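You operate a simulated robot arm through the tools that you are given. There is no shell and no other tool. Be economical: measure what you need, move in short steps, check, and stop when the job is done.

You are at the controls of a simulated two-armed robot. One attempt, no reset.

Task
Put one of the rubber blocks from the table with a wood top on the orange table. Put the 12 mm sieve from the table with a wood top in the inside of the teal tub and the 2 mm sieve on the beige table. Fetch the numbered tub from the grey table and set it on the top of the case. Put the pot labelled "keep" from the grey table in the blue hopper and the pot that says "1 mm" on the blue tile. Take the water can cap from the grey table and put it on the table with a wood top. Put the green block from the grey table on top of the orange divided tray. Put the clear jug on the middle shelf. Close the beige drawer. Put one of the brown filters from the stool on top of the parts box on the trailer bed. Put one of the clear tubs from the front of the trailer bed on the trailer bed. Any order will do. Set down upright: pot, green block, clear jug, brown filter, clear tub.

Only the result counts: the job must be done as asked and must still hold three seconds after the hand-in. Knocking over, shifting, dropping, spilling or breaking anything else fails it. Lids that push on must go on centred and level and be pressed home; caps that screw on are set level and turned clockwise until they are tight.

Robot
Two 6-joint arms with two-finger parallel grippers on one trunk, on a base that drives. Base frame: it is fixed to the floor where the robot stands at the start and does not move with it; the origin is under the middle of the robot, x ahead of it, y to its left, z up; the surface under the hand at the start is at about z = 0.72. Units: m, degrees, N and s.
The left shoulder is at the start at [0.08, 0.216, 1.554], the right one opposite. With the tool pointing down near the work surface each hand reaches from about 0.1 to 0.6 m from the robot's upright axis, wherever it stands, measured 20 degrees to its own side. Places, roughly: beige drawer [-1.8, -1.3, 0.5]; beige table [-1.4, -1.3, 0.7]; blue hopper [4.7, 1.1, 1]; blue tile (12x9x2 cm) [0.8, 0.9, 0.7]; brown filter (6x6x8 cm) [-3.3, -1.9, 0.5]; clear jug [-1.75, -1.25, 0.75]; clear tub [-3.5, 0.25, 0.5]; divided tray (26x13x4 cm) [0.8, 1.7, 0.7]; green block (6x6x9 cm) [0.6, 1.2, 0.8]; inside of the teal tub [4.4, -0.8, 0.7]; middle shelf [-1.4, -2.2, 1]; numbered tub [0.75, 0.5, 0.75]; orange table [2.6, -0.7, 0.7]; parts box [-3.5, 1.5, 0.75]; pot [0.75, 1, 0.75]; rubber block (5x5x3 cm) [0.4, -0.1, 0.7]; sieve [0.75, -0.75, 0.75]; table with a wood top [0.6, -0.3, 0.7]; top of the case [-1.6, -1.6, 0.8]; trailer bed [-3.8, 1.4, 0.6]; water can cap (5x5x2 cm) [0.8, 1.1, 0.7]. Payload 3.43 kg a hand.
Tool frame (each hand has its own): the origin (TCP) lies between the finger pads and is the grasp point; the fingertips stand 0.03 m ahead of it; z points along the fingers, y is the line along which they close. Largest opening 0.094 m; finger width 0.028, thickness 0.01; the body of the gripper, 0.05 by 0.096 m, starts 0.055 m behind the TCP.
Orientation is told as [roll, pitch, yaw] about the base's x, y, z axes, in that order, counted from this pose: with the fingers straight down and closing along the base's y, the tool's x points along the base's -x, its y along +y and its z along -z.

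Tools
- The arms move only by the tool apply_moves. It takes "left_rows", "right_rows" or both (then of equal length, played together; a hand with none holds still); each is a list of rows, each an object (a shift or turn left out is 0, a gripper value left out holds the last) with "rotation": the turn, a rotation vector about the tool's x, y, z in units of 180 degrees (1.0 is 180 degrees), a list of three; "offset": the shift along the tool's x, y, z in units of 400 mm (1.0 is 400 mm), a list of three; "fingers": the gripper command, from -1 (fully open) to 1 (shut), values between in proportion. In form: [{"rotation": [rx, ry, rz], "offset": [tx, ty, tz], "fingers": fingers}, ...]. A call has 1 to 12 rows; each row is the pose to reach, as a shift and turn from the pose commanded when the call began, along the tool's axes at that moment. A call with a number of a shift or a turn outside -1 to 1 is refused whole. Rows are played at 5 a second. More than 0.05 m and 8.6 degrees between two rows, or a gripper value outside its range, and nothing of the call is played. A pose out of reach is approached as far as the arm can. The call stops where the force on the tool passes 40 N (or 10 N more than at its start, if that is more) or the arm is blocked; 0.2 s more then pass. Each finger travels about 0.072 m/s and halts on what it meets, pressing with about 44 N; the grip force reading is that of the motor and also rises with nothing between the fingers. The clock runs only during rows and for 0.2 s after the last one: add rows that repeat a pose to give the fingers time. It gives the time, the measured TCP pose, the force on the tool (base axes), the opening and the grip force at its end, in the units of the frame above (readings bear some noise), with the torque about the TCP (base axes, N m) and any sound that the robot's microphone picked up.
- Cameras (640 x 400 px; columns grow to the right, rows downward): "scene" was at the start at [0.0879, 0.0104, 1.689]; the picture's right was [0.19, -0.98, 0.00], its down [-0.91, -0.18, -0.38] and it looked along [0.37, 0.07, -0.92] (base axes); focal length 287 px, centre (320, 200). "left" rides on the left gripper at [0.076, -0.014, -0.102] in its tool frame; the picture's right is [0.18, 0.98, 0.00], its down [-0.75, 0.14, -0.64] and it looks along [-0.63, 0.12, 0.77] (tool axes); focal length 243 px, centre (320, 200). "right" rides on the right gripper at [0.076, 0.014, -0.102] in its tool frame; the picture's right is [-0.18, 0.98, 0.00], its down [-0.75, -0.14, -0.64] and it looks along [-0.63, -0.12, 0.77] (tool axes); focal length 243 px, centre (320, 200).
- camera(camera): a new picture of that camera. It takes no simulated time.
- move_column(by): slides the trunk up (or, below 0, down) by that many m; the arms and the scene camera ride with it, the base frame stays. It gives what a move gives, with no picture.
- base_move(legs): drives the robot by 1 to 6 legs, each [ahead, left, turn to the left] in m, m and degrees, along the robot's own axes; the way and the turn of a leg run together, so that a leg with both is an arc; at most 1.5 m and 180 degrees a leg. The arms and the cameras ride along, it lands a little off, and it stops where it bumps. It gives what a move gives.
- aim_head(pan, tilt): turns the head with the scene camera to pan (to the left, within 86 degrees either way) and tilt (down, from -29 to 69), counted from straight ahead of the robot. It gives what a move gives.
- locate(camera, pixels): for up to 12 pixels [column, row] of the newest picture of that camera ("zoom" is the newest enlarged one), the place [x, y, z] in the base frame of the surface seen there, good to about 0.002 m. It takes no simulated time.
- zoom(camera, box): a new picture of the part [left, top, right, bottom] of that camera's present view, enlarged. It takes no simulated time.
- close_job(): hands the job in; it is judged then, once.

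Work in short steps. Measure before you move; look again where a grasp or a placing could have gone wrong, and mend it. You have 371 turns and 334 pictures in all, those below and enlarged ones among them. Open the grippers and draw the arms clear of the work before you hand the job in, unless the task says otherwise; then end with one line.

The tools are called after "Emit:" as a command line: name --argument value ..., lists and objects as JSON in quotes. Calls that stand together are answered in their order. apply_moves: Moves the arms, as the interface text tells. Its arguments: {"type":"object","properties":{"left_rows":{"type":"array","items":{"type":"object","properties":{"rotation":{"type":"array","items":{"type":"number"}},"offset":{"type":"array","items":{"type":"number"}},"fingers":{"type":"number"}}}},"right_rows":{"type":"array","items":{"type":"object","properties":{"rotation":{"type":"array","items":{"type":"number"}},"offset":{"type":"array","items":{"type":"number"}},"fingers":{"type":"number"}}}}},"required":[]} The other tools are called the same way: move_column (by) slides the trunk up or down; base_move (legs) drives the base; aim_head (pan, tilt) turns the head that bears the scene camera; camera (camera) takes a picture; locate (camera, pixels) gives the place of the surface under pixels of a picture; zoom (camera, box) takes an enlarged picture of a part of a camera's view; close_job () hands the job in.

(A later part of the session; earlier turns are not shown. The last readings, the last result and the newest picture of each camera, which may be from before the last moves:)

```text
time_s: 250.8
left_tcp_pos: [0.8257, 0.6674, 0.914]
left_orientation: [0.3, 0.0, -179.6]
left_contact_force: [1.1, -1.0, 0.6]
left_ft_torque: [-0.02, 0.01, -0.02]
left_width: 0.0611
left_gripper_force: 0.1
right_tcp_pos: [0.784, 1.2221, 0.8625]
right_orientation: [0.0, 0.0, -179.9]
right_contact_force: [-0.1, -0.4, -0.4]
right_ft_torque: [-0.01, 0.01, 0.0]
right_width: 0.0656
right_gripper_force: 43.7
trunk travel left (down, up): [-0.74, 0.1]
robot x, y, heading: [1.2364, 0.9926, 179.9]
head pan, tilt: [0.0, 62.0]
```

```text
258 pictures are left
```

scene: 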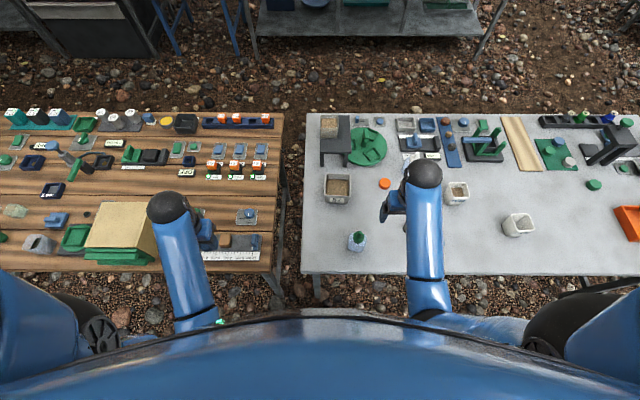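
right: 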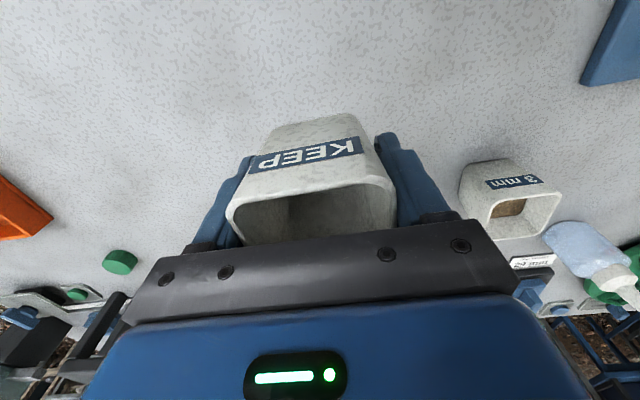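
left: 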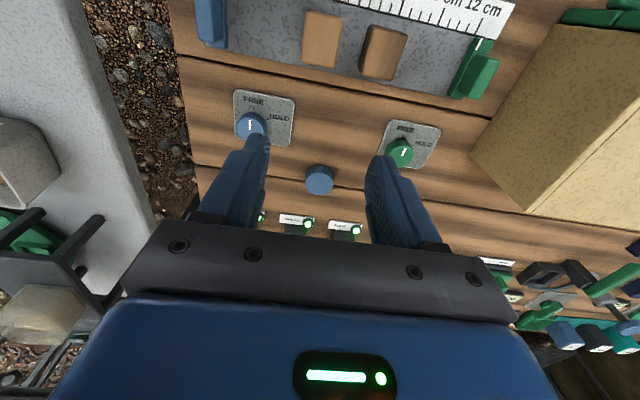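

The pot is held. I raise the trunk, back off, and drive to the blue hopper.

Emit:
move_column --by 0.1

Emit:
base_move --legs '[[-0.42, 0, 0], [0, -1.5, 0], [0, -0.2, 0], [0, 0, -180], [1.5, 0, 0], [0.25, 0, 0]]'

```text
time_s: 252.1
left_tcp_pos: [0.8249, 0.6678, 1.0148]
left_orientation: [0.2, 0.0, -179.6]
left_contact_force: [0.3, -0.9, -0.5]
left_ft_torque: [-0.03, 0.01, 0.01]
left_width: 0.061
left_gripper_force: 0.1
right_tcp_pos: [0.7839, 1.2219, 0.9624]
right_orientation: [0.0, 0.0, -179.9]
right_contact_force: [0.9, 0.0, -1.0]
right_ft_torque: [-0.01, 0.02, -0.01]
right_width: 0.0652
right_gripper_force: 44.1
trunk travel left (down, up): [-0.84, 0.0]
robot x, y, heading: [1.2386, 0.9912, 179.8]
head pan, tilt: [0.0, 62.0]
```

```text
time_s: 278.6
left_tcp_pos: [3.7527, 3.0531, 1.0153]
left_orientation: [0.2, -0.2, 2.0]
left_contact_force: [-0.3, -0.7, 0.6]
left_ft_torque: [0.0, 0.04, -0.01]
left_width: 0.0608
left_gripper_force: 0.1
right_tcp_pos: [3.8117, 2.5006, 0.9646]
right_orientation: [0.0, -0.2, 1.7]
right_contact_force: [-0.4, 0.1, 0.4]
right_ft_torque: [-0.01, -0.03, -0.02]
right_width: 0.0656
right_gripper_force: 44.2
trunk travel left (down, up): [-0.84, 0.0]
robot x, y, heading: [3.3501, 2.7132, 1.7]
head pan, tilt: [0.0, 62.0]
```

I straighten and drive right to y≈1.30 in front of the hopper.

Emit:
base_move --legs '[[0, 0, -1.7], [0, -1.4, 0]]'

Emit:
aim_head --pan -5 --tilt 45

Emit:
camera --camera "scene"

```text
time_s: 285.9
left_tcp_pos: [3.7613, 1.633, 1.015]
left_orientation: [0.2, 0.0, -0.1]
left_contact_force: [-0.4, -0.6, -0.3]
left_ft_torque: [0.02, -0.01, 0.0]
left_width: 0.061
left_gripper_force: 0.0
right_tcp_pos: [3.7994, 1.0793, 0.9619]
right_orientation: [0.0, 0.0, -0.4]
right_contact_force: [0.1, 0.8, -0.6]
right_ft_torque: [-0.01, 0.01, -0.01]
right_width: 0.0652
right_gripper_force: 43.9
trunk travel left (down, up): [-0.84, 0.0]
robot x, y, heading: [3.3455, 1.3099, -0.5]
head pan, tilt: [0.0, 62.0]
```

```text
time_s: 286.7
left_tcp_pos: [3.7626, 1.6339, 1.0133]
left_orientation: [0.2, 0.0, -0.1]
left_contact_force: [0.0, 0.4, 0.5]
left_ft_torque: [0.0, -0.02, 0.0]
left_width: 0.0611
left_gripper_force: 0.1
right_tcp_pos: [3.7992, 1.0794, 0.9622]
right_orientation: [0.2, 0.0, -0.4]
right_contact_force: [-0.3, -0.8, -0.1]
right_ft_torque: [-0.01, 0.05, -0.04]
right_width: 0.0652
right_gripper_force: 44.2
trunk travel left (down, up): [-0.84, 0.0]
robot x, y, heading: [3.3486, 1.3117, -0.6]
head pan, tilt: [-5.0, 45.0]
```

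```text
257 pictures are left
```

scene: 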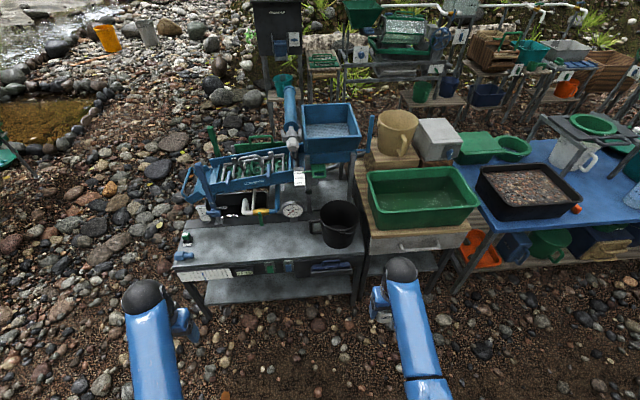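

I pull the left hand back and drive ahead to x≈3.82, from where the extended right arm reaches height.

Emit:
apply_moves --left_rows '[{"offset": [0.12, 0, 0]}, {"offset": [0.22, 0, 0]}, {"offset": [0.22, 0, 0]}]'

Emit:
base_move --legs '[[0.47, 0, 0.6]]'

Emit:
apply_moves --right_rows '[{"offset": [-0.02, -0.02, -0.1]}, {"offset": [-0.1, -0.04, -0.17]}, {"offset": [-0.2, -0.04, -0.21]}, {"offset": [-0.27, -0.04, -0.28]}, {"offset": [-0.33, -0.04, -0.36]}, {"offset": [-0.37, -0.04, -0.44]}, {"offset": [-0.38, -0.04, -0.5]}, {"offset": [-0.38, -0.04, -0.5]}]'

Emit:
camera --camera "right"

Emit:
camera --camera "scene"

```text
time_s: 287.5
left_tcp_pos: [3.6729, 1.6334, 1.0138]
left_orientation: [0.2, 0.1, -0.1]
left_contact_force: [0.2, -0.2, 0.4]
left_ft_torque: [-0.01, 0.02, -0.01]
left_width: 0.061
left_gripper_force: 0.0
right_tcp_pos: [3.7983, 1.0785, 0.9626]
right_orientation: [0.1, 0.1, -0.5]
right_contact_force: [0.3, -0.8, -0.8]
right_ft_torque: [0.05, 0.0, 0.03]
right_width: 0.0652
right_gripper_force: 43.9
trunk travel left (down, up): [-0.84, 0.0]
robot x, y, heading: [3.3468, 1.311, -0.5]
head pan, tilt: [-5.0, 45.0]
```

```text
time_s: 290.3
left_tcp_pos: [4.132, 1.6341, 1.0149]
left_orientation: [0.2, -0.1, 0.4]
left_contact_force: [-0.4, 0.1, 0.3]
left_ft_torque: [0.01, -0.02, 0.01]
left_width: 0.0609
left_gripper_force: 0.0
right_tcp_pos: [4.2647, 1.0805, 0.963]
right_orientation: [0.1, 0.0, 0.0]
right_contact_force: [0.1, -0.5, 0.2]
right_ft_torque: [-0.01, -0.02, 0.0]
right_width: 0.0651
right_gripper_force: 43.9
trunk travel left (down, up): [-0.84, 0.0]
robot x, y, heading: [3.8135, 1.3037, -0.0]
head pan, tilt: [-5.0, 45.0]
```

```text
time_s: 292.1
left_tcp_pos: [4.1338, 1.6335, 1.0125]
left_orientation: [0.2, 0.0, 0.4]
left_contact_force: [-0.3, 0.1, 0.1]
left_ft_torque: [0.01, -0.01, 0.03]
left_width: 0.0612
left_gripper_force: 0.1
right_tcp_pos: [4.4378, 1.0639, 1.1348]
right_orientation: [0.0, 0.0, 0.1]
right_contact_force: [0.0, -0.6, 0.4]
right_ft_torque: [-0.04, -0.01, 0.05]
right_width: 0.0655
right_gripper_force: 43.8
right hand out of reach, approached as far as the arm can: row 6, 7, 8
trunk travel left (down, up): [-0.84, 0.0]
robot x, y, heading: [3.8113, 1.3104, -0.1]
head pan, tilt: [-5.0, 45.0]
```

```text
256 pictures are left
```

right: 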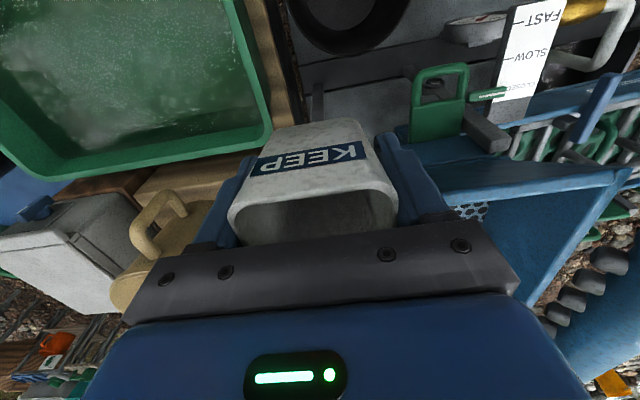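

```text
255 pictures are left
```

scene: 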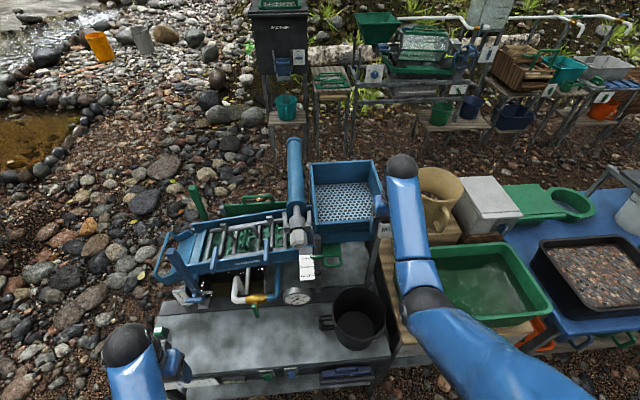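

The pot bottom is just at rim height. I back the base 5 cm so that more extension gives more height, then raise and centre at y≈1.14.

Emit:
base_move --legs '[[-0.05, 0, 0]]'

Emit:
apply_moves --right_rows '[{"offset": [0, 0.06, -0.02]}, {"offset": [-0.02, 0.12, -0.04]}, {"offset": [-0.06, 0.18, -0.06]}, {"offset": [-0.1, 0.19, -0.1]}, {"offset": [-0.12, 0.19, -0.12]}, {"offset": [-0.12, 0.19, -0.12]}]'

Emit:
camera --camera "right"

```text
time_s: 293.1
left_tcp_pos: [4.0947, 1.6341, 1.0104]
left_orientation: [0.3, 0.6, 0.4]
left_contact_force: [1.5, 0.2, -0.4]
left_ft_torque: [0.02, 0.06, -0.04]
left_width: 0.0611
left_gripper_force: 0.2
right_tcp_pos: [4.3982, 1.0646, 1.1296]
right_orientation: [0.2, 0.5, 0.1]
right_contact_force: [0.9, 0.3, -1.1]
right_ft_torque: [0.0, 0.11, 0.01]
right_width: 0.0655
right_gripper_force: 44.1
trunk travel left (down, up): [-0.84, 0.0]
robot x, y, heading: [3.7653, 1.3105, 0.0]
head pan, tilt: [-5.0, 45.0]
```

```text
time_s: 294.5
left_tcp_pos: [4.0857, 1.6347, 1.0135]
left_orientation: [0.2, 0.1, 0.3]
left_contact_force: [0.0, 0.2, 0.1]
left_ft_torque: [-0.04, 0.0, -0.02]
left_width: 0.0611
left_gripper_force: 0.0
right_tcp_pos: [4.4397, 1.1418, 1.1823]
right_orientation: [0.0, 0.1, 0.0]
right_contact_force: [0.2, -0.2, 0.0]
right_ft_torque: [0.0, 0.04, 0.01]
right_width: 0.0651
right_gripper_force: 44.4
right hand out of reach, approached as far as the arm can: row 1, 2
trunk travel left (down, up): [-0.84, 0.0]
robot x, y, heading: [3.7597, 1.3109, 0.1]
head pan, tilt: [-5.0, 45.0]
```

```text
254 pictures are left
```

right: 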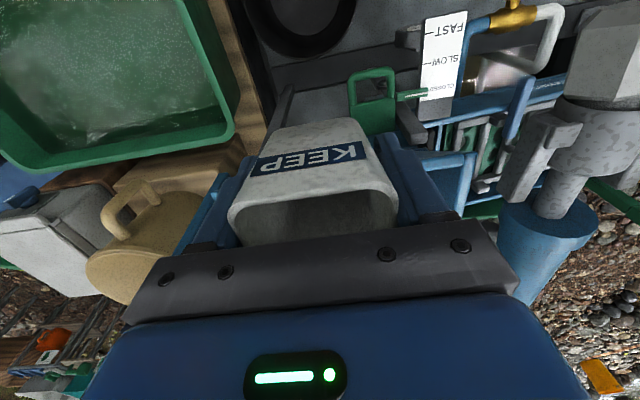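

z = 1.182 is well above the rim. I go forward to x≈4.56 over the hopper.

Emit:
apply_moves --right_rows '[{"offset": [-0.1, 0, 0]}, {"offset": [-0.2, 0, 0]}, {"offset": [-0.29, 0, 0]}, {"offset": [-0.3, 0, 0.06]}, {"offset": [-0.3, 0, 0.06]}]'

Emit:
camera --camera "right"

Emit:
camera --camera "scene"

```text
time_s: 295.7
left_tcp_pos: [4.0854, 1.6344, 1.0126]
left_orientation: [0.2, 0.0, 0.4]
left_contact_force: [-0.1, -0.2, 0.3]
left_ft_torque: [0.01, 0.02, -0.02]
left_width: 0.0607
left_gripper_force: 0.0
right_tcp_pos: [4.5153, 1.1398, 1.1785]
right_orientation: [0.1, 0.0, 0.1]
right_contact_force: [-0.2, -0.6, -1.1]
right_ft_torque: [0.0, 0.0, 0.01]
right_width: 0.0651
right_gripper_force: 44.1
right hand out of reach, approached as far as the arm can: row 2, 3, 4, 5
trunk travel left (down, up): [-0.84, 0.0]
robot x, y, heading: [3.7646, 1.3104, 0.0]
head pan, tilt: [-5.0, 45.0]
```

```text
253 pictures are left
```

right: 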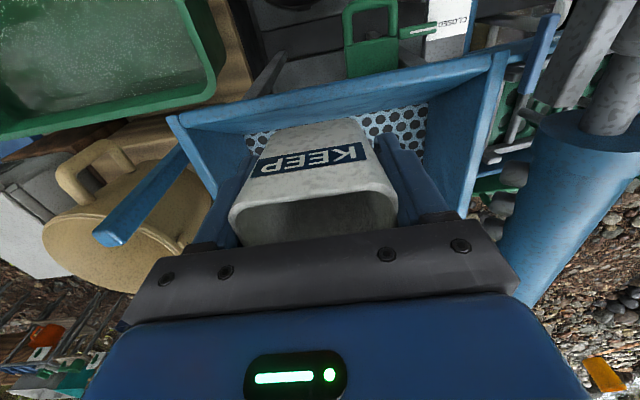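

```text
252 pictures are left
```

scene: 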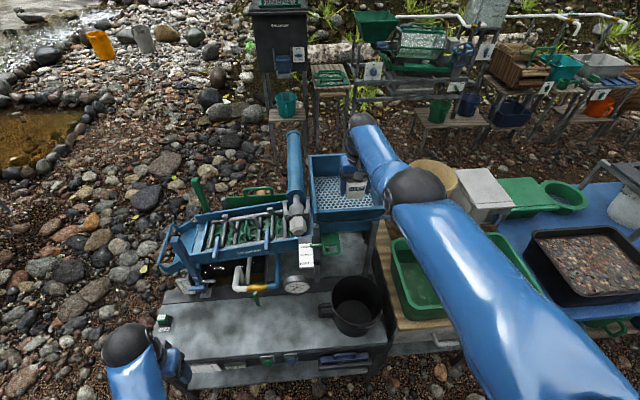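

The arm stops at x≈4.515; the base can add the rest. I drive ahead 0.06 with the pot held above the hopper.

Emit:
base_move --legs '[[0.065, 0, 0]]'

Emit:
apply_moves --right_rows '[{"offset": [0, 0, 0.06]}, {"offset": [0, 0, 0.14]}, {"offset": [0, 0, 0.22]}, {"offset": [0, 0, 0.22]}]'

Emit:
camera --camera "right"

```text
time_s: 296.6
left_tcp_pos: [4.1378, 1.6361, 1.0183]
left_orientation: [0.2, -0.6, 0.5]
left_contact_force: [-0.9, 0.5, 0.2]
left_ft_torque: [-0.02, -0.08, -0.01]
left_width: 0.061
left_gripper_force: 0.2
right_tcp_pos: [4.5658, 1.1402, 1.188]
right_orientation: [-0.1, -0.6, 0.2]
right_contact_force: [-1.3, 0.0, 0.3]
right_ft_torque: [0.01, -0.1, 0.0]
right_width: 0.0652
right_gripper_force: 43.9
trunk travel left (down, up): [-0.84, 0.0]
robot x, y, heading: [3.8245, 1.3116, 0.2]
head pan, tilt: [-5.0, 45.0]
```

```text
time_s: 297.6
left_tcp_pos: [4.1506, 1.6349, 1.0131]
left_orientation: [0.1, 0.1, 0.4]
left_contact_force: [1.1, 0.0, 0.1]
left_ft_torque: [0.01, -0.02, 0.03]
left_width: 0.0609
left_gripper_force: 0.0
right_tcp_pos: [4.5593, 1.1399, 1.0962]
right_orientation: [0.0, 0.1, 0.3]
right_contact_force: [-0.5, 0.7, 0.1]
right_ft_torque: [-0.04, 0.01, 0.02]
right_width: 0.0652
right_gripper_force: 43.6
right hand out of reach, approached as far as the arm can: row 1, 2, 3, 4
trunk travel left (down, up): [-0.84, 0.0]
robot x, y, heading: [3.8239, 1.3129, -0.1]
head pan, tilt: [-5.0, 45.0]
```

```text
251 pictures are left
```

right: 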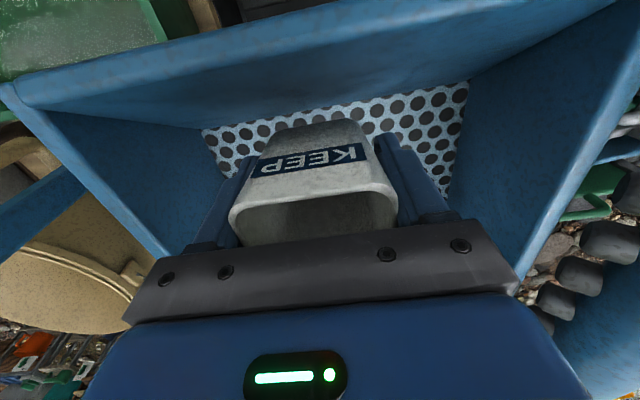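

The floor of the hopper begins further ahead; I drive another 0.07 ahead and lower more.

Emit:
base_move --legs '[[0.07, 0, 0]]'

Emit:
camera --camera "right"

Emit:
locate --camera "right" --pixels '[[240, 150], [330, 100], [440, 100], [215, 130], [440, 180], [320, 110]]'

```text
time_s: 298.7
left_tcp_pos: [4.2042, 1.6343, 1.0182]
left_orientation: [0.3, -0.4, 0.5]
left_contact_force: [-0.9, 0.5, -0.1]
left_ft_torque: [0.01, -0.06, -0.02]
left_width: 0.0613
left_gripper_force: 0.1
right_tcp_pos: [4.6128, 1.1405, 1.1069]
right_orientation: [0.1, -0.7, 0.2]
right_contact_force: [-0.4, -0.5, 0.3]
right_ft_torque: [-0.01, -0.09, 0.0]
right_width: 0.0653
right_gripper_force: 43.7
trunk travel left (down, up): [-0.84, 0.0]
robot x, y, heading: [3.892, 1.3066, 0.2]
head pan, tilt: [-5.0, 45.0]
```

```text
250 pictures are left
```

right: 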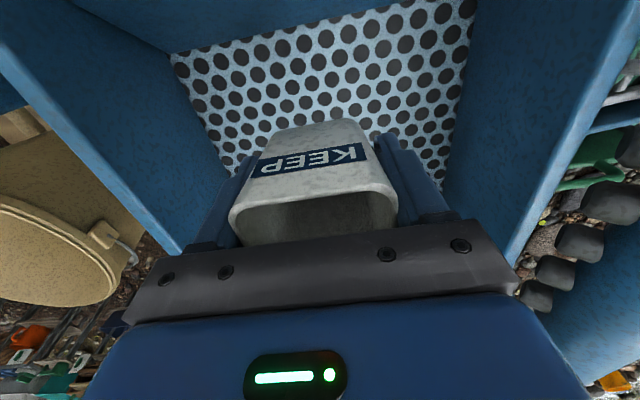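

```text
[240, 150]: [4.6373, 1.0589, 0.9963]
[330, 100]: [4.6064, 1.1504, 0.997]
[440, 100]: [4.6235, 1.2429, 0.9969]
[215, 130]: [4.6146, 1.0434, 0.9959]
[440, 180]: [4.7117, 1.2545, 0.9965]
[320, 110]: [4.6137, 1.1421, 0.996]
```

The flat mesh floor is at z 0.996. I lower till contact (expected TCP ≈1.03).

Emit:
apply_moves --right_rows '[{"offset": [0, 0, 0.05]}, {"offset": [0, 0, 0.1]}, {"offset": [0, 0, 0.14]}, {"offset": [0, 0, 0.15]}, {"offset": [0, 0, 0.15]}]'

```text
time_s: 299.9
left_tcp_pos: [4.2158, 1.6352, 1.0137]
left_orientation: [0.3, 0.2, 0.5]
left_contact_force: [0.9, -0.2, 0.0]
left_ft_torque: [0.02, 0.0, -0.02]
left_width: 0.0612
left_gripper_force: 0.1
right_tcp_pos: [4.6075, 1.1391, 1.0438]
right_orientation: [0.1, 0.0, 0.1]
right_contact_force: [0.4, 0.4, 0.0]
right_ft_torque: [0.0, 0.01, -0.01]
right_width: 0.0653
right_gripper_force: 43.7
right hand out of reach, approached as far as the arm can: row 1, 2, 3, 4, 5
trunk travel left (down, up): [-0.84, 0.0]
robot x, y, heading: [3.8923, 1.3101, 0.1]
head pan, tilt: [-5.0, 45.0]
```

Emit:
apply_moves --right_rows '[{"offset": [0.02, 0, 0.02]}, {"offset": [0.03, 0, 0.03]}, {"offset": [0.03, 0, 0.04]}, {"offset": [0.03, 0, 0.05]}, {"offset": [0.03, 0, 0.05]}]'

```text
time_s: 301.1
left_tcp_pos: [4.2121, 1.6349, 1.0152]
left_orientation: [0.2, -0.1, 0.5]
left_contact_force: [0.7, -0.1, -0.4]
left_ft_torque: [0.01, -0.02, 0.01]
left_width: 0.0613
left_gripper_force: 0.1
right_tcp_pos: [4.5938, 1.1392, 1.0296]
right_orientation: [0.1, -0.5, 0.2]
right_contact_force: [6.8, -2.1, 29.5]
right_ft_torque: [0.07, 0.48, 0.0]
right_width: 0.0654
right_gripper_force: 44.3
trunk travel left (down, up): [-0.84, 0.0]
robot x, y, heading: [3.8966, 1.3076, 0.0]
head pan, tilt: [-5.0, 45.0]
```

Contact at 1.030. I release and rise straight up out of the hopper.

Emit:
apply_moves --right_rows '[{"offset": [0, 0, -0.012], "fingers": -0.7}, {"offset": [0, 0, -0.012], "fingers": -0.7}, {"offset": [0, 0, -0.08], "fingers": -0.7}, {"offset": [0, 0, -0.18]}, {"offset": [0, 0, -0.28]}, {"offset": [0, 0, -0.36]}, {"offset": [0, 0, -0.36]}]'

Emit:
camera --camera "right"

```text
time_s: 302.7
left_tcp_pos: [4.2155, 1.6363, 1.0136]
left_orientation: [0.2, 0.1, 0.4]
left_contact_force: [1.0, -0.4, -0.4]
left_ft_torque: [0.0, 0.0, 0.01]
left_width: 0.061
left_gripper_force: 0.1
right_tcp_pos: [4.5933, 1.1384, 1.1658]
right_orientation: [0.0, 0.1, 0.2]
right_contact_force: [0.2, -0.5, 1.1]
right_ft_torque: [0.0, -0.05, -0.02]
right_width: 0.0798
right_gripper_force: 0.1
trunk travel left (down, up): [-0.84, 0.0]
robot x, y, heading: [3.8958, 1.3067, 0.2]
head pan, tilt: [-5.0, 45.0]
```

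```text
249 pictures are left
```

right: 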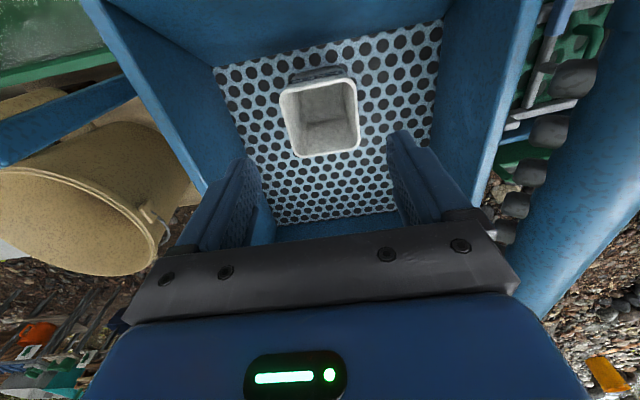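

The KEEP pot stands upright in the hopper. I withdraw by driving back, retract the arm, and return to the corridor east of the grey table.

Emit:
base_move --legs '[[-0.48, 0, 0]]'

Emit:
apply_moves --right_rows '[{"offset": [0.1, -0.02, 0.06]}, {"offset": [0.2, -0.04, 0.12]}, {"offset": [0.3, -0.06, 0.18]}, {"offset": [0.4, -0.08, 0.24]}, {"offset": [0.5, -0.1, 0.3]}, {"offset": [0.6, -0.1, 0.34]}, {"offset": [0.7, -0.1, 0.36]}]'

Emit:
base_move --legs '[[0, 1.4, 0], [-1.5, 0, 0], [-0.15, 0, 0], [0, 0, 180], [0.15, 0, 0], [0, 1.5, 0]]'

```text
time_s: 305.5
left_tcp_pos: [3.7408, 1.6326, 1.0137]
left_orientation: [0.2, 0.1, 0.2]
left_contact_force: [0.8, -0.2, -0.5]
left_ft_torque: [-0.03, 0.04, 0.0]
left_width: 0.0612
left_gripper_force: 0.1
right_tcp_pos: [4.116, 1.1349, 1.1648]
right_orientation: [0.1, 0.1, -0.3]
right_contact_force: [0.3, 0.2, -0.1]
right_ft_torque: [-0.01, 0.05, 0.01]
right_width: 0.0799
right_gripper_force: 0.0
trunk travel left (down, up): [-0.84, 0.0]
robot x, y, heading: [3.4162, 1.3112, -0.3]
head pan, tilt: [-5.0, 45.0]
```

```text
time_s: 307.1
left_tcp_pos: [3.7379, 1.6346, 1.0135]
left_orientation: [0.1, 0.0, 0.2]
left_contact_force: [-0.8, -0.5, 0.1]
left_ft_torque: [0.0, -0.03, -0.02]
left_width: 0.0609
left_gripper_force: 0.1
right_tcp_pos: [3.8302, 1.0933, 1.0232]
right_orientation: [0.0, -0.3, -0.1]
right_contact_force: [0.0, 0.1, 0.1]
right_ft_torque: [0.0, -0.02, -0.01]
right_width: 0.0797
right_gripper_force: 0.1
trunk travel left (down, up): [-0.84, 0.0]
robot x, y, heading: [3.4115, 1.3105, -0.5]
head pan, tilt: [-5.0, 45.0]
```

```text
time_s: 337.4
left_tcp_pos: [1.2269, 0.893, 1.0142]
left_orientation: [0.3, 0.1, 178.4]
left_contact_force: [-0.1, 0.3, -0.2]
left_ft_torque: [0.02, 0.02, -0.01]
left_width: 0.0611
left_gripper_force: 0.1
right_tcp_pos: [1.1499, 1.4357, 1.0213]
right_orientation: [0.1, 0.0, 178.0]
right_contact_force: [-0.6, 0.7, 0.4]
right_ft_torque: [0.0, 0.01, -0.03]
right_width: 0.08
right_gripper_force: 0.0
trunk travel left (down, up): [-0.84, 0.0]
robot x, y, heading: [1.5607, 1.2001, 177.8]
head pan, tilt: [-5.0, 45.0]
```

I go to y≈0.40 and close to the table to take the tub "57" with the right hand.

Emit:
base_move --legs '[[0, 0, 2.2], [0, 0.8, 0], [0.3, 0, 0]]'

Emit:
camera --camera "right"

Emit:
aim_head --pan 0 --tilt 62

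Emit:
camera --camera "scene"

```text
time_s: 343.8
left_tcp_pos: [0.949, 0.0585, 1.0142]
left_orientation: [0.3, 0.0, -178.9]
left_contact_force: [0.1, -0.7, -1.0]
left_ft_torque: [-0.03, 0.02, 0.02]
left_width: 0.0609
left_gripper_force: 0.0
right_tcp_pos: [0.8482, 0.5966, 1.023]
right_orientation: [0.1, -0.3, -179.3]
right_contact_force: [0.6, -1.1, 0.7]
right_ft_torque: [0.0, 0.02, 0.01]
right_width: 0.0799
right_gripper_force: 0.1
trunk travel left (down, up): [-0.84, 0.0]
robot x, y, heading: [1.267, 0.3835, -179.3]
head pan, tilt: [-5.0, 45.0]
```

```text
248 pictures are left
```

right: 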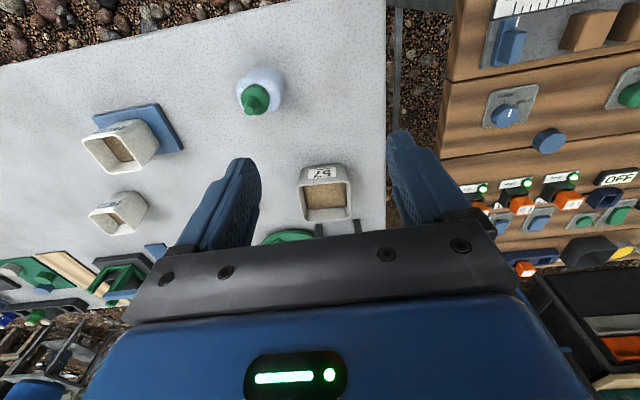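

```text
time_s: 344.6
left_tcp_pos: [0.9467, 0.0582, 1.0136]
left_orientation: [0.1, 0.1, -178.9]
left_contact_force: [-0.4, 1.0, 0.4]
left_ft_torque: [-0.01, -0.01, 0.0]
left_width: 0.0612
left_gripper_force: 0.0
right_tcp_pos: [0.8445, 0.5966, 1.0219]
right_orientation: [0.0, 0.0, -179.3]
right_contact_force: [-0.2, -0.8, 0.6]
right_ft_torque: [-0.01, -0.02, 0.04]
right_width: 0.0798
right_gripper_force: 0.1
trunk travel left (down, up): [-0.84, 0.0]
robot x, y, heading: [1.2685, 0.3862, -179.5]
head pan, tilt: [0.0, 62.0]
```

```text
247 pictures are left
```

scene: 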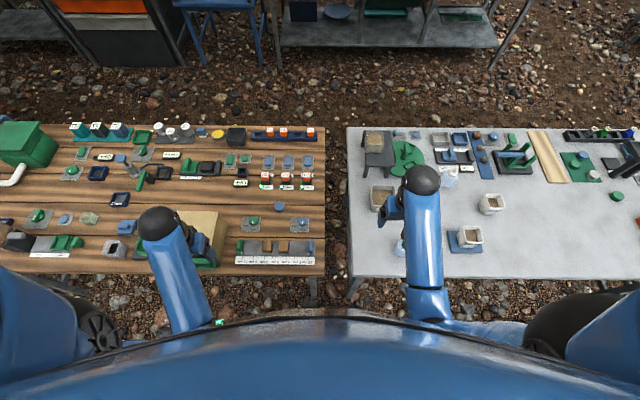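

Emit:
zoom --camera "right" --box '[280, 145, 380, 235]'

Emit:
locate --camera "right" --pixels '[[302, 190], [348, 186], [307, 220], [350, 217], [304, 170], [340, 168], [325, 200], [302, 180], [325, 228], [356, 228]]'

```text
4.44 times, centred on (330, 190) of right
```

zoom: 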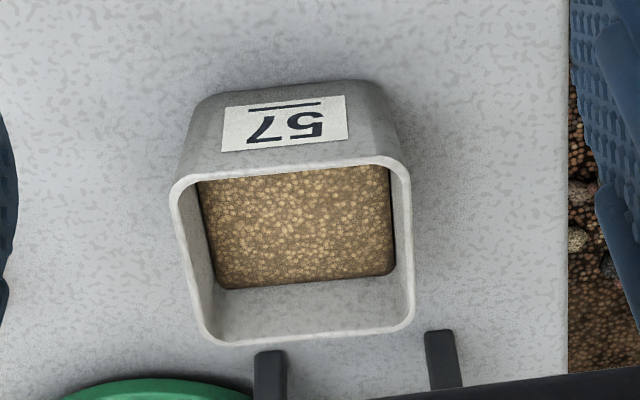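

```text
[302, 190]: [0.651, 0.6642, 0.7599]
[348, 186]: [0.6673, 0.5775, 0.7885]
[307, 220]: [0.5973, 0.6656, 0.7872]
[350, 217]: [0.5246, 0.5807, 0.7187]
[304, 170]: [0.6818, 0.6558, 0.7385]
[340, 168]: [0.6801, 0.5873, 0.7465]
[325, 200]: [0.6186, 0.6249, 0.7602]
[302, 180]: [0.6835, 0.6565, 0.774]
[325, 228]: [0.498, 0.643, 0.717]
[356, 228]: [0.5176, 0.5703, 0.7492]
```

Emit:
locate --camera "zoom" --pixels '[[176, 200], [404, 190], [207, 335], [408, 318], [190, 260], [410, 250], [300, 168], [310, 335], [270, 360], [435, 345]]'

```text
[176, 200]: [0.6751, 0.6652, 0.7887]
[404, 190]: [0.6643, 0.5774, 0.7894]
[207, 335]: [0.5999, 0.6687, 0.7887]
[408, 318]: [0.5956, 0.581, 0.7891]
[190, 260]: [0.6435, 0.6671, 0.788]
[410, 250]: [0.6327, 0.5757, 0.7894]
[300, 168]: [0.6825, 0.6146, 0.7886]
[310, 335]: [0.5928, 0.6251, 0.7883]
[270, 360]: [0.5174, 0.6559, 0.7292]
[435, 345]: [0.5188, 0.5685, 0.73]
```

The tub's rim is about 0.091 wide — barely within the 0.094 opening; centre ≈[0.638,0.622], yaw ≈ -3°. I lower the trunk and hover just above it for a closer measurement.

Emit:
move_column --by -0.1

Emit:
apply_moves --right_rows '[{"offset": [-0.1, -0.01, 0], "rotation": [0, 0, 0.02], "fingers": -1}, {"offset": [-0.2, -0.03, 0], "rotation": [0, 0, 0.02]}, {"offset": [-0.3, -0.04, 0], "rotation": [0, 0, 0.02]}, {"offset": [-0.4, -0.055, 0], "rotation": [0, 0, 0.02]}, {"offset": [-0.5, -0.064, 0.02], "rotation": [0, 0, 0.02]}, {"offset": [-0.516, -0.064, 0.1], "rotation": [0, 0, 0.02]}, {"offset": [-0.516, -0.064, 0.18], "rotation": [0, 0, 0.02]}, {"offset": [-0.516, -0.064, 0.18], "rotation": [0, 0, 0.02]}]'

Emit:
camera --camera "right"

```text
time_s: 345.9
left_tcp_pos: [0.9466, 0.0572, 0.9138]
left_orientation: [0.2, 0.2, -178.8]
left_contact_force: [0.8, -0.7, -0.6]
left_ft_torque: [0.03, -0.02, 0.01]
left_width: 0.0611
left_gripper_force: 0.0
right_tcp_pos: [0.8444, 0.597, 0.9212]
right_orientation: [-0.1, 0.0, -179.2]
right_contact_force: [0.1, -0.7, 0.1]
right_ft_torque: [-0.02, 0.01, 0.01]
right_width: 0.0799
right_gripper_force: 0.2
trunk travel left (down, up): [-0.74, 0.1]
robot x, y, heading: [1.2646, 0.388, -179.5]
head pan, tilt: [0.0, 62.0]
```

```text
time_s: 347.7
left_tcp_pos: [0.9472, 0.0585, 0.9148]
left_orientation: [0.2, 0.1, -178.9]
left_contact_force: [0.6, 0.8, -0.2]
left_ft_torque: [0.01, 0.01, -0.01]
left_width: 0.0612
left_gripper_force: 0.0
right_tcp_pos: [0.6382, 0.6192, 0.8493]
right_orientation: [0.0, 0.0, 177.1]
right_contact_force: [0.3, 0.0, 0.6]
right_ft_torque: [0.0, 0.0, 0.03]
right_width: 0.094
right_gripper_force: 0.1
trunk travel left (down, up): [-0.74, 0.1]
robot x, y, heading: [1.2641, 0.3836, -179.4]
head pan, tilt: [0.0, 62.0]
```

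```text
245 pictures are left
```

right: 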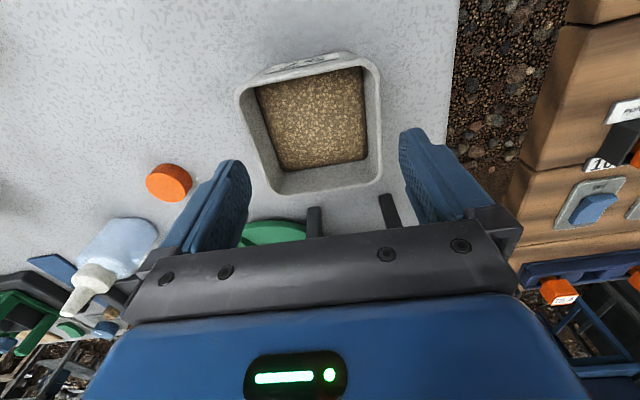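

Emit:
zoom --camera "right" --box '[225, 45, 395, 205]'

Emit:
locate --camera "zoom" --pixels '[[100, 170], [540, 100], [140, 280], [555, 220], [160, 340], [560, 280], [120, 225], [548, 160], [170, 365], [530, 335]]'

```text
2.50 times, centred on (310, 125) of right
```

zoom: 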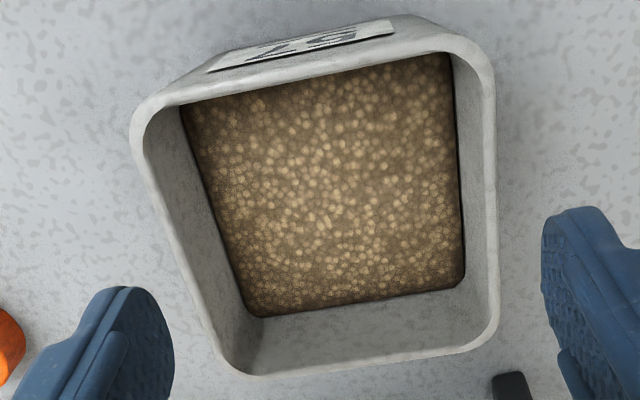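

```text
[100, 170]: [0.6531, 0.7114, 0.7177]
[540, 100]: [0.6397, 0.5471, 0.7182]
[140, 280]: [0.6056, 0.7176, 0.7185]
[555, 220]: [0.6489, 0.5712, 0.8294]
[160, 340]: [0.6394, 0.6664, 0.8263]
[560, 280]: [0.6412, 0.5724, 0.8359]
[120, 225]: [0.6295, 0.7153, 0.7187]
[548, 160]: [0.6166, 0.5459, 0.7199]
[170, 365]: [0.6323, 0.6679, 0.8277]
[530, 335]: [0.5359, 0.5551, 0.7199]
```

Emit:
locate --camera "zoom" --pixels '[[136, 130], [152, 180], [172, 235], [195, 295], [212, 345], [493, 75], [494, 140], [496, 200], [497, 260], [498, 310]]'

```text
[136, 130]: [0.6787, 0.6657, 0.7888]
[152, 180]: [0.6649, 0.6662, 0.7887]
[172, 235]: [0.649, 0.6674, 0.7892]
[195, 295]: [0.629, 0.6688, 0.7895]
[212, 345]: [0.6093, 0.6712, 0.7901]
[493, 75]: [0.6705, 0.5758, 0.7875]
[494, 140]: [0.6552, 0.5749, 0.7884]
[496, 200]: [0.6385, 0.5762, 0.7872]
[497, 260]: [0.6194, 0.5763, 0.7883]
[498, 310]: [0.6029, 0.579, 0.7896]
```

The rim is ~0.0916 wide, too tight. I'll grip the +y wall instead (one finger inside above the granules at z 0.76, one outside): TCP over y≈0.6655.

Emit:
apply_moves --right_rows '[{"offset": [0, -0.05, 0], "fingers": -0.05}, {"offset": [0, -0.115, 0]}, {"offset": [0, -0.115, 0.02]}, {"offset": [0, -0.115, 0.02]}]'

Emit:
camera --camera "right"

```text
time_s: 348.7
left_tcp_pos: [0.9468, 0.0586, 0.9137]
left_orientation: [0.2, 0.1, -178.9]
left_contact_force: [-0.5, 0.2, 0.7]
left_ft_torque: [-0.02, 0.03, -0.01]
left_width: 0.0611
left_gripper_force: 0.0
right_tcp_pos: [0.6391, 0.6649, 0.8403]
right_orientation: [-0.1, 0.1, 177.3]
right_contact_force: [-0.1, 0.5, -0.2]
right_ft_torque: [-0.01, 0.0, 0.03]
right_width: 0.0492
right_gripper_force: 0.1
trunk travel left (down, up): [-0.74, 0.1]
robot x, y, heading: [1.2679, 0.3855, -179.2]
head pan, tilt: [0.0, 62.0]
```

```text
243 pictures are left
```

right: 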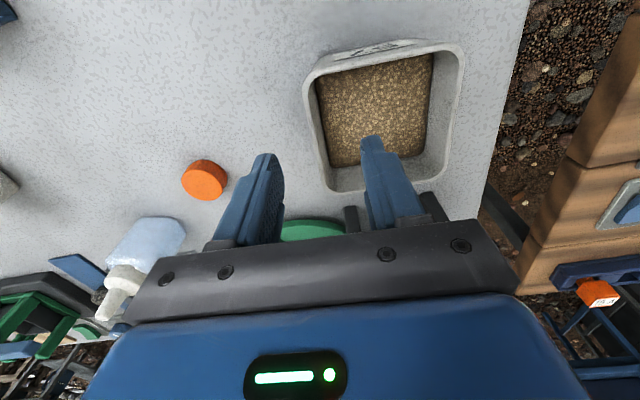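

The fingers straddle the wall. I descend to TCP 0.793 and close.

Emit:
apply_moves --right_rows '[{"offset": [0, 0, 0.06]}, {"offset": [0, 0, 0.1]}, {"offset": [0, 0, 0.118]}, {"offset": [0, 0, 0.118]}, {"offset": [0, 0, 0.118], "fingers": 0.5}, {"offset": [0, 0, 0.118], "fingers": 1}, {"offset": [0, 0, 0.118], "fingers": 1}, {"offset": [0, 0, 0.118], "fingers": 1}]'

Emit:
camera --camera "right"

```text
time_s: 350.5
left_tcp_pos: [0.9485, 0.0576, 0.9135]
left_orientation: [0.2, 0.2, -178.9]
left_contact_force: [-0.3, -0.1, -0.3]
left_ft_torque: [-0.01, 0.03, 0.0]
left_width: 0.061
left_gripper_force: 0.1
right_tcp_pos: [0.641, 0.6651, 0.7971]
right_orientation: [0.2, -0.1, 177.2]
right_contact_force: [0.4, -2.1, 8.2]
right_ft_torque: [-1.09, -0.51, -0.06]
right_width: 0.0047
right_gripper_force: 39.2
trunk travel left (down, up): [-0.74, 0.1]
robot x, y, heading: [1.2638, 0.3855, -179.5]
head pan, tilt: [0.0, 62.0]
```

```text
242 pictures are left
```

right: 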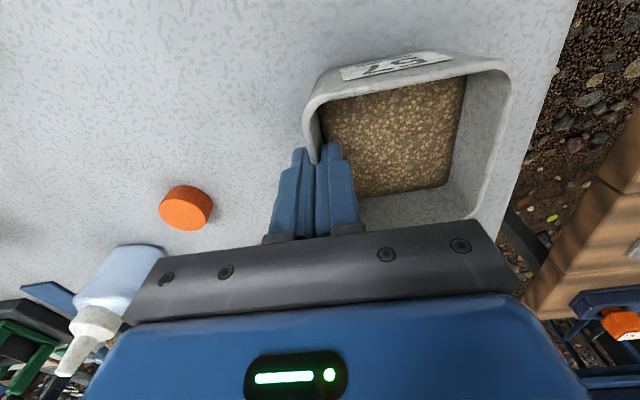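

The wall is gripped (4.7 mm). I lift slowly and check for tilt.

Emit:
apply_moves --right_rows '[{"offset": [0, 0, -0.02]}, {"offset": [0, 0, -0.05]}, {"offset": [0, 0, -0.1]}, {"offset": [0, 0, -0.15]}, {"offset": [0, 0, -0.15]}]'

Emit:
camera --camera "right"

```text
time_s: 351.7
left_tcp_pos: [0.9476, 0.0581, 0.9135]
left_orientation: [0.2, 0.1, -178.9]
left_contact_force: [-0.4, -0.9, -0.2]
left_ft_torque: [0.03, -0.02, -0.02]
left_width: 0.0612
left_gripper_force: 0.0
right_tcp_pos: [0.6402, 0.6658, 0.8534]
right_orientation: [0.1, 0.0, 177.1]
right_contact_force: [0.0, 0.5, -4.2]
right_ft_torque: [0.14, -0.03, 0.02]
right_width: 0.0035
right_gripper_force: 38.0
trunk travel left (down, up): [-0.74, 0.1]
robot x, y, heading: [1.2609, 0.3836, -179.5]
head pan, tilt: [0.0, 62.0]
```

```text
241 pictures are left
```

right: 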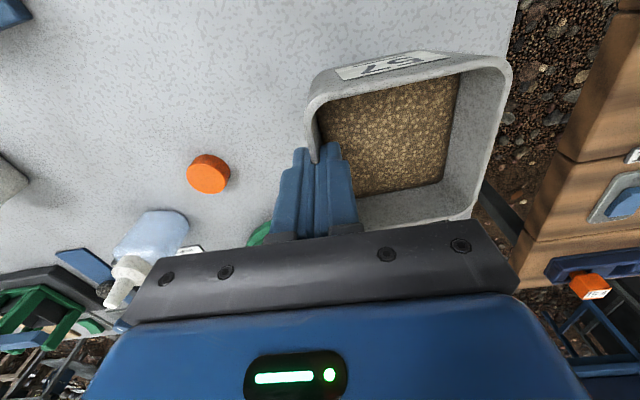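

The tub is held level. I check the heights of things on the wood table (box, etc.) that the tub must pass.

Emit:
apply_moves --right_rows '[{"offset": [0.0, 0, -0.1]}, {"offset": [0.04, 0, -0.18]}, {"offset": [0.12, 0, -0.18]}, {"offset": [0.22, 0, -0.18]}, {"offset": [0.32, 0, -0.18]}, {"offset": [0.42, 0, -0.18]}]'

Emit:
camera --camera "scene"

Emit:
locate --camera "scene" --pixels '[[205, 225], [195, 215], [215, 250], [10, 240], [115, 248], [120, 198], [118, 200], [130, 140], [175, 130], [140, 180]]'

```text
time_s: 353.1
left_tcp_pos: [0.9497, 0.0591, 0.9142]
left_orientation: [0.2, 0.1, -178.8]
left_contact_force: [0.4, 0.1, 0.3]
left_ft_torque: [0.02, 0.01, 0.0]
left_width: 0.0612
left_gripper_force: 0.1
right_tcp_pos: [0.809, 0.6581, 0.9277]
right_orientation: [0.1, 0.0, 177.3]
right_contact_force: [-0.2, -0.3, -2.9]
right_ft_torque: [0.17, -0.02, 0.02]
right_width: 0.0036
right_gripper_force: 38.4
trunk travel left (down, up): [-0.74, 0.1]
robot x, y, heading: [1.2682, 0.3878, -179.5]
head pan, tilt: [0.0, 62.0]
```

```text
240 pictures are left
```

scene: 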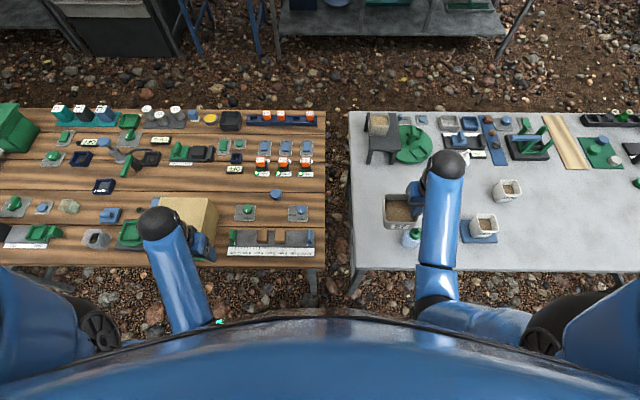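

```text
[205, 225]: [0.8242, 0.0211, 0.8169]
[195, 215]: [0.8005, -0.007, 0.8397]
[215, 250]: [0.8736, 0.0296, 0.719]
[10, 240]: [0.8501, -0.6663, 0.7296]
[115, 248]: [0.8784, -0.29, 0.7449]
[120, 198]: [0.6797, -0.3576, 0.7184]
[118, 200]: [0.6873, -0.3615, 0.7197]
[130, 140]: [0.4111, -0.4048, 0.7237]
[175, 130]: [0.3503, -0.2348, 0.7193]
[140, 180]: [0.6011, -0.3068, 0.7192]
```

Box top is 0.84; the tub bottom at 0.85 with the tub at y≈0.1 stays clear. I drive left 0.52 for the 2 mm sieve.

Emit:
base_move --legs '[[0, 0.52, -0.5]]'

Emit:
camera --camera "left"

```text
time_s: 356.2
left_tcp_pos: [0.9502, -0.4623, 0.9154]
left_orientation: [0.2, 0.2, -179.1]
left_contact_force: [-0.4, 0.9, -0.1]
left_ft_torque: [0.0, 0.0, 0.01]
left_width: 0.0612
left_gripper_force: 0.1
right_tcp_pos: [0.8138, 0.1365, 0.9272]
right_orientation: [0.0, 0.0, 176.9]
right_contact_force: [0.8, 0.9, -4.6]
right_ft_torque: [0.19, 0.0, 0.02]
right_width: 0.0037
right_gripper_force: 38.5
trunk travel left (down, up): [-0.74, 0.1]
robot x, y, heading: [1.2677, -0.1375, -179.5]
head pan, tilt: [0.0, 62.0]
```

```text
239 pictures are left
```

left: 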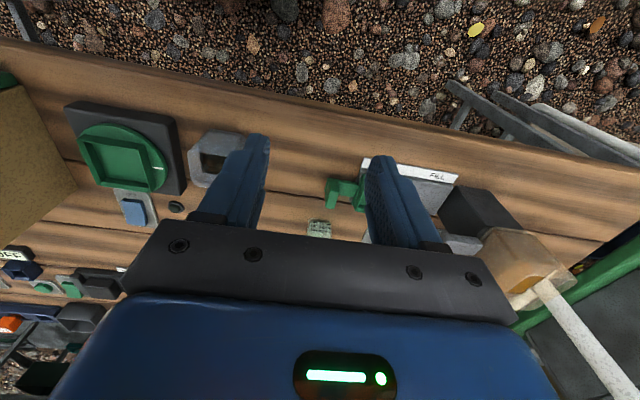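

I extend the left hand toward the sieve.

Emit:
apply_moves --left_rows '[{"offset": [-0.1, -0.02, 0], "fingers": -1}, {"offset": [-0.2, -0.04, 0]}, {"offset": [-0.3, -0.06, 0]}, {"offset": [-0.4, -0.08, 0]}, {"offset": [-0.5, -0.08, 0]}, {"offset": [-0.6, -0.08, 0]}, {"offset": [-0.66, -0.08, 0]}, {"offset": [-0.66, -0.08, 0]}]'

Emit:
camera --camera "left"

```text
time_s: 358.0
left_tcp_pos: [0.6881, -0.437, 0.9128]
left_orientation: [0.3, 0.1, -179.1]
left_contact_force: [0.2, -0.8, -0.2]
left_ft_torque: [0.02, 0.0, 0.01]
left_width: 0.0935
left_gripper_force: 0.1
right_tcp_pos: [0.8128, 0.1355, 0.9272]
right_orientation: [0.1, 0.0, 177.0]
right_contact_force: [0.1, -0.9, -3.5]
right_ft_torque: [0.17, -0.05, -0.02]
right_width: 0.004
right_gripper_force: 38.2
trunk travel left (down, up): [-0.74, 0.1]
robot x, y, heading: [1.2714, -0.1369, -179.7]
head pan, tilt: [0.0, 62.0]
```

```text
238 pictures are left
```

left: 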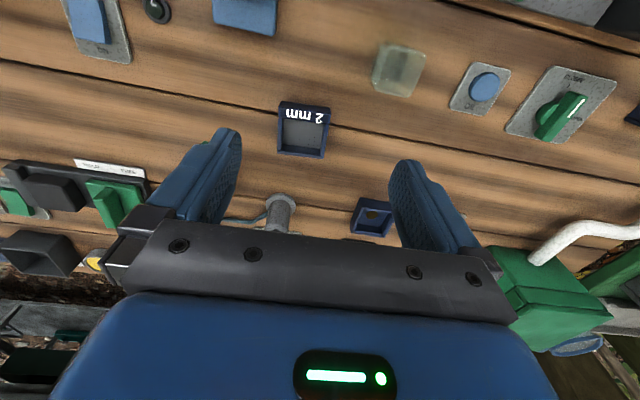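

Emit:
zoom --camera "left" --box '[255, 85, 355, 175]'

Emit:
locate --camera "left" --pixels '[[280, 125], [327, 128], [280, 150], [322, 155], [303, 130], [281, 110], [328, 112], [300, 152]]'

```text
4.44 times, centred on (305, 130) of left
```

zoom: 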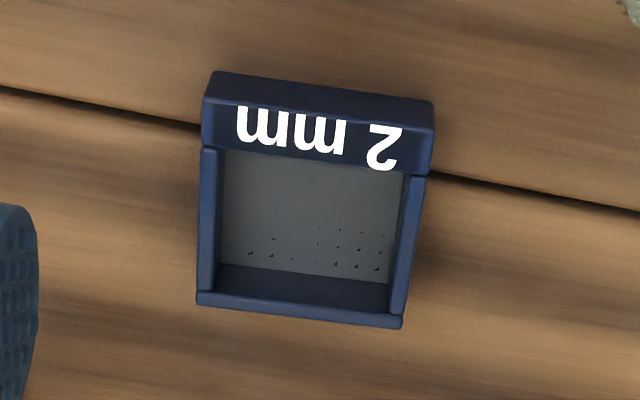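

```text
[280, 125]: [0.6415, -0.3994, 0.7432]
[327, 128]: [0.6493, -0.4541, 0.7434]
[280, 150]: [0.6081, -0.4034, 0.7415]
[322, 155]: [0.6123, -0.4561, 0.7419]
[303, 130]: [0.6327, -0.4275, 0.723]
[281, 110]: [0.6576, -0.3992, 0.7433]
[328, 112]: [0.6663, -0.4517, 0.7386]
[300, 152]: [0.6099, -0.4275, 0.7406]
```

Sieve "2 mm" centre [0.638,-0.427], yaw +5°. I go 4 cm ahead and lower onto it.

Emit:
base_move --legs '[[0.04, 0, 0]]'

Emit:
apply_moves --left_rows '[{"offset": [-0.01, -0.02, 0.08], "rotation": [0, 0, -0.022]}, {"offset": [-0.02, -0.025, 0.18], "rotation": [0, 0, -0.022]}, {"offset": [-0.025, -0.025, 0.28], "rotation": [0, 0, -0.022]}, {"offset": [-0.025, -0.025, 0.28], "rotation": [0, 0, -0.022]}]'

Emit:
camera --camera "left"

```text
time_s: 358.8
left_tcp_pos: [0.6568, -0.437, 0.9191]
left_orientation: [0.2, -0.3, -179.0]
left_contact_force: [1.2, 0.4, 0.5]
left_ft_torque: [0.01, 0.09, 0.01]
left_width: 0.0941
left_gripper_force: 0.1
right_tcp_pos: [0.782, 0.1333, 0.9302]
right_orientation: [0.1, -0.4, 177.0]
right_contact_force: [1.0, -0.6, -3.9]
right_ft_torque: [0.18, 0.05, 0.0]
right_width: 0.0035
right_gripper_force: 38.2
trunk travel left (down, up): [-0.74, 0.1]
robot x, y, heading: [1.2301, -0.1373, -179.4]
head pan, tilt: [0.0, 62.0]
```

```text
time_s: 359.8
left_tcp_pos: [0.6398, -0.4283, 0.8015]
left_orientation: [0.2, 0.2, -175.2]
left_contact_force: [1.0, -0.2, -1.1]
left_ft_torque: [0.0, 0.02, -0.01]
left_width: 0.094
left_gripper_force: 0.1
right_tcp_pos: [0.7737, 0.1331, 0.9253]
right_orientation: [0.0, 0.1, 176.9]
right_contact_force: [0.0, 0.4, -4.9]
right_ft_torque: [0.17, -0.01, -0.01]
right_width: 0.0035
right_gripper_force: 38.1
trunk travel left (down, up): [-0.74, 0.1]
robot x, y, heading: [1.2299, -0.1399, -179.4]
head pan, tilt: [0.0, 62.0]
```

```text
236 pictures are left
```

left: 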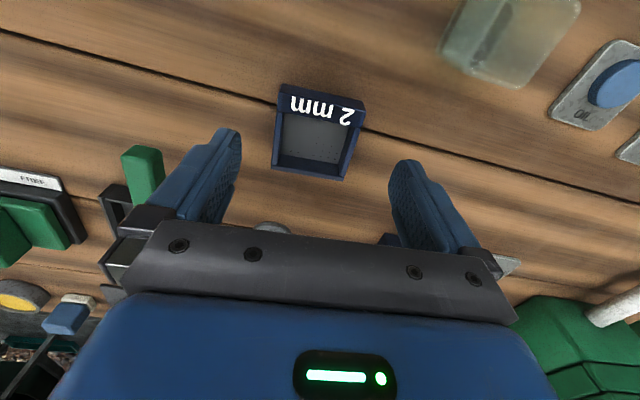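

Centred. I narrow the opening to 0.075 to stay clear of the green lever, descend, grip and lift.

Emit:
apply_moves --left_rows '[{"offset": [0, 0, 0.0], "fingers": -0.6}, {"offset": [0, 0, 0.06]}, {"offset": [0, 0, 0.112]}, {"offset": [0, 0, 0.114]}, {"offset": [0, 0, 0.114], "fingers": 1}, {"offset": [0, 0, 0.114], "fingers": 1}, {"offset": [0, 0, 0.114], "fingers": 1}, {"offset": [0, 0, 0.05]}, {"offset": [0, 0, -0.05]}, {"offset": [0, 0, -0.15]}, {"offset": [0, 0, -0.25]}, {"offset": [0.04, 0, -0.29]}]'

Emit:
camera --camera "left"

```text
time_s: 362.4
left_tcp_pos: [0.5698, -0.4377, 0.8617]
left_orientation: [0.3, 0.4, -175.1]
left_contact_force: [-0.1, 0.6, 0.1]
left_ft_torque: [0.01, -0.02, 0.0]
left_width: 0.0592
left_gripper_force: 44.1
left hand out of reach, approached as far as the arm can: row 8, 9, 10, 11, 12
right_tcp_pos: [0.7747, 0.1341, 0.927]
right_orientation: [0.0, 0.0, 176.9]
right_contact_force: [-0.4, -0.7, -4.5]
right_ft_torque: [0.15, -0.05, 0.0]
right_width: 0.0035
right_gripper_force: 37.6
trunk travel left (down, up): [-0.74, 0.1]
robot x, y, heading: [1.2282, -0.1367, -179.7]
head pan, tilt: [0.0, 62.0]
```

```text
235 pictures are left
```

left: 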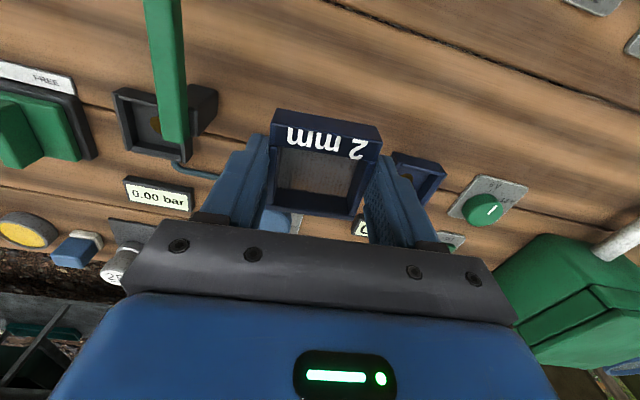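

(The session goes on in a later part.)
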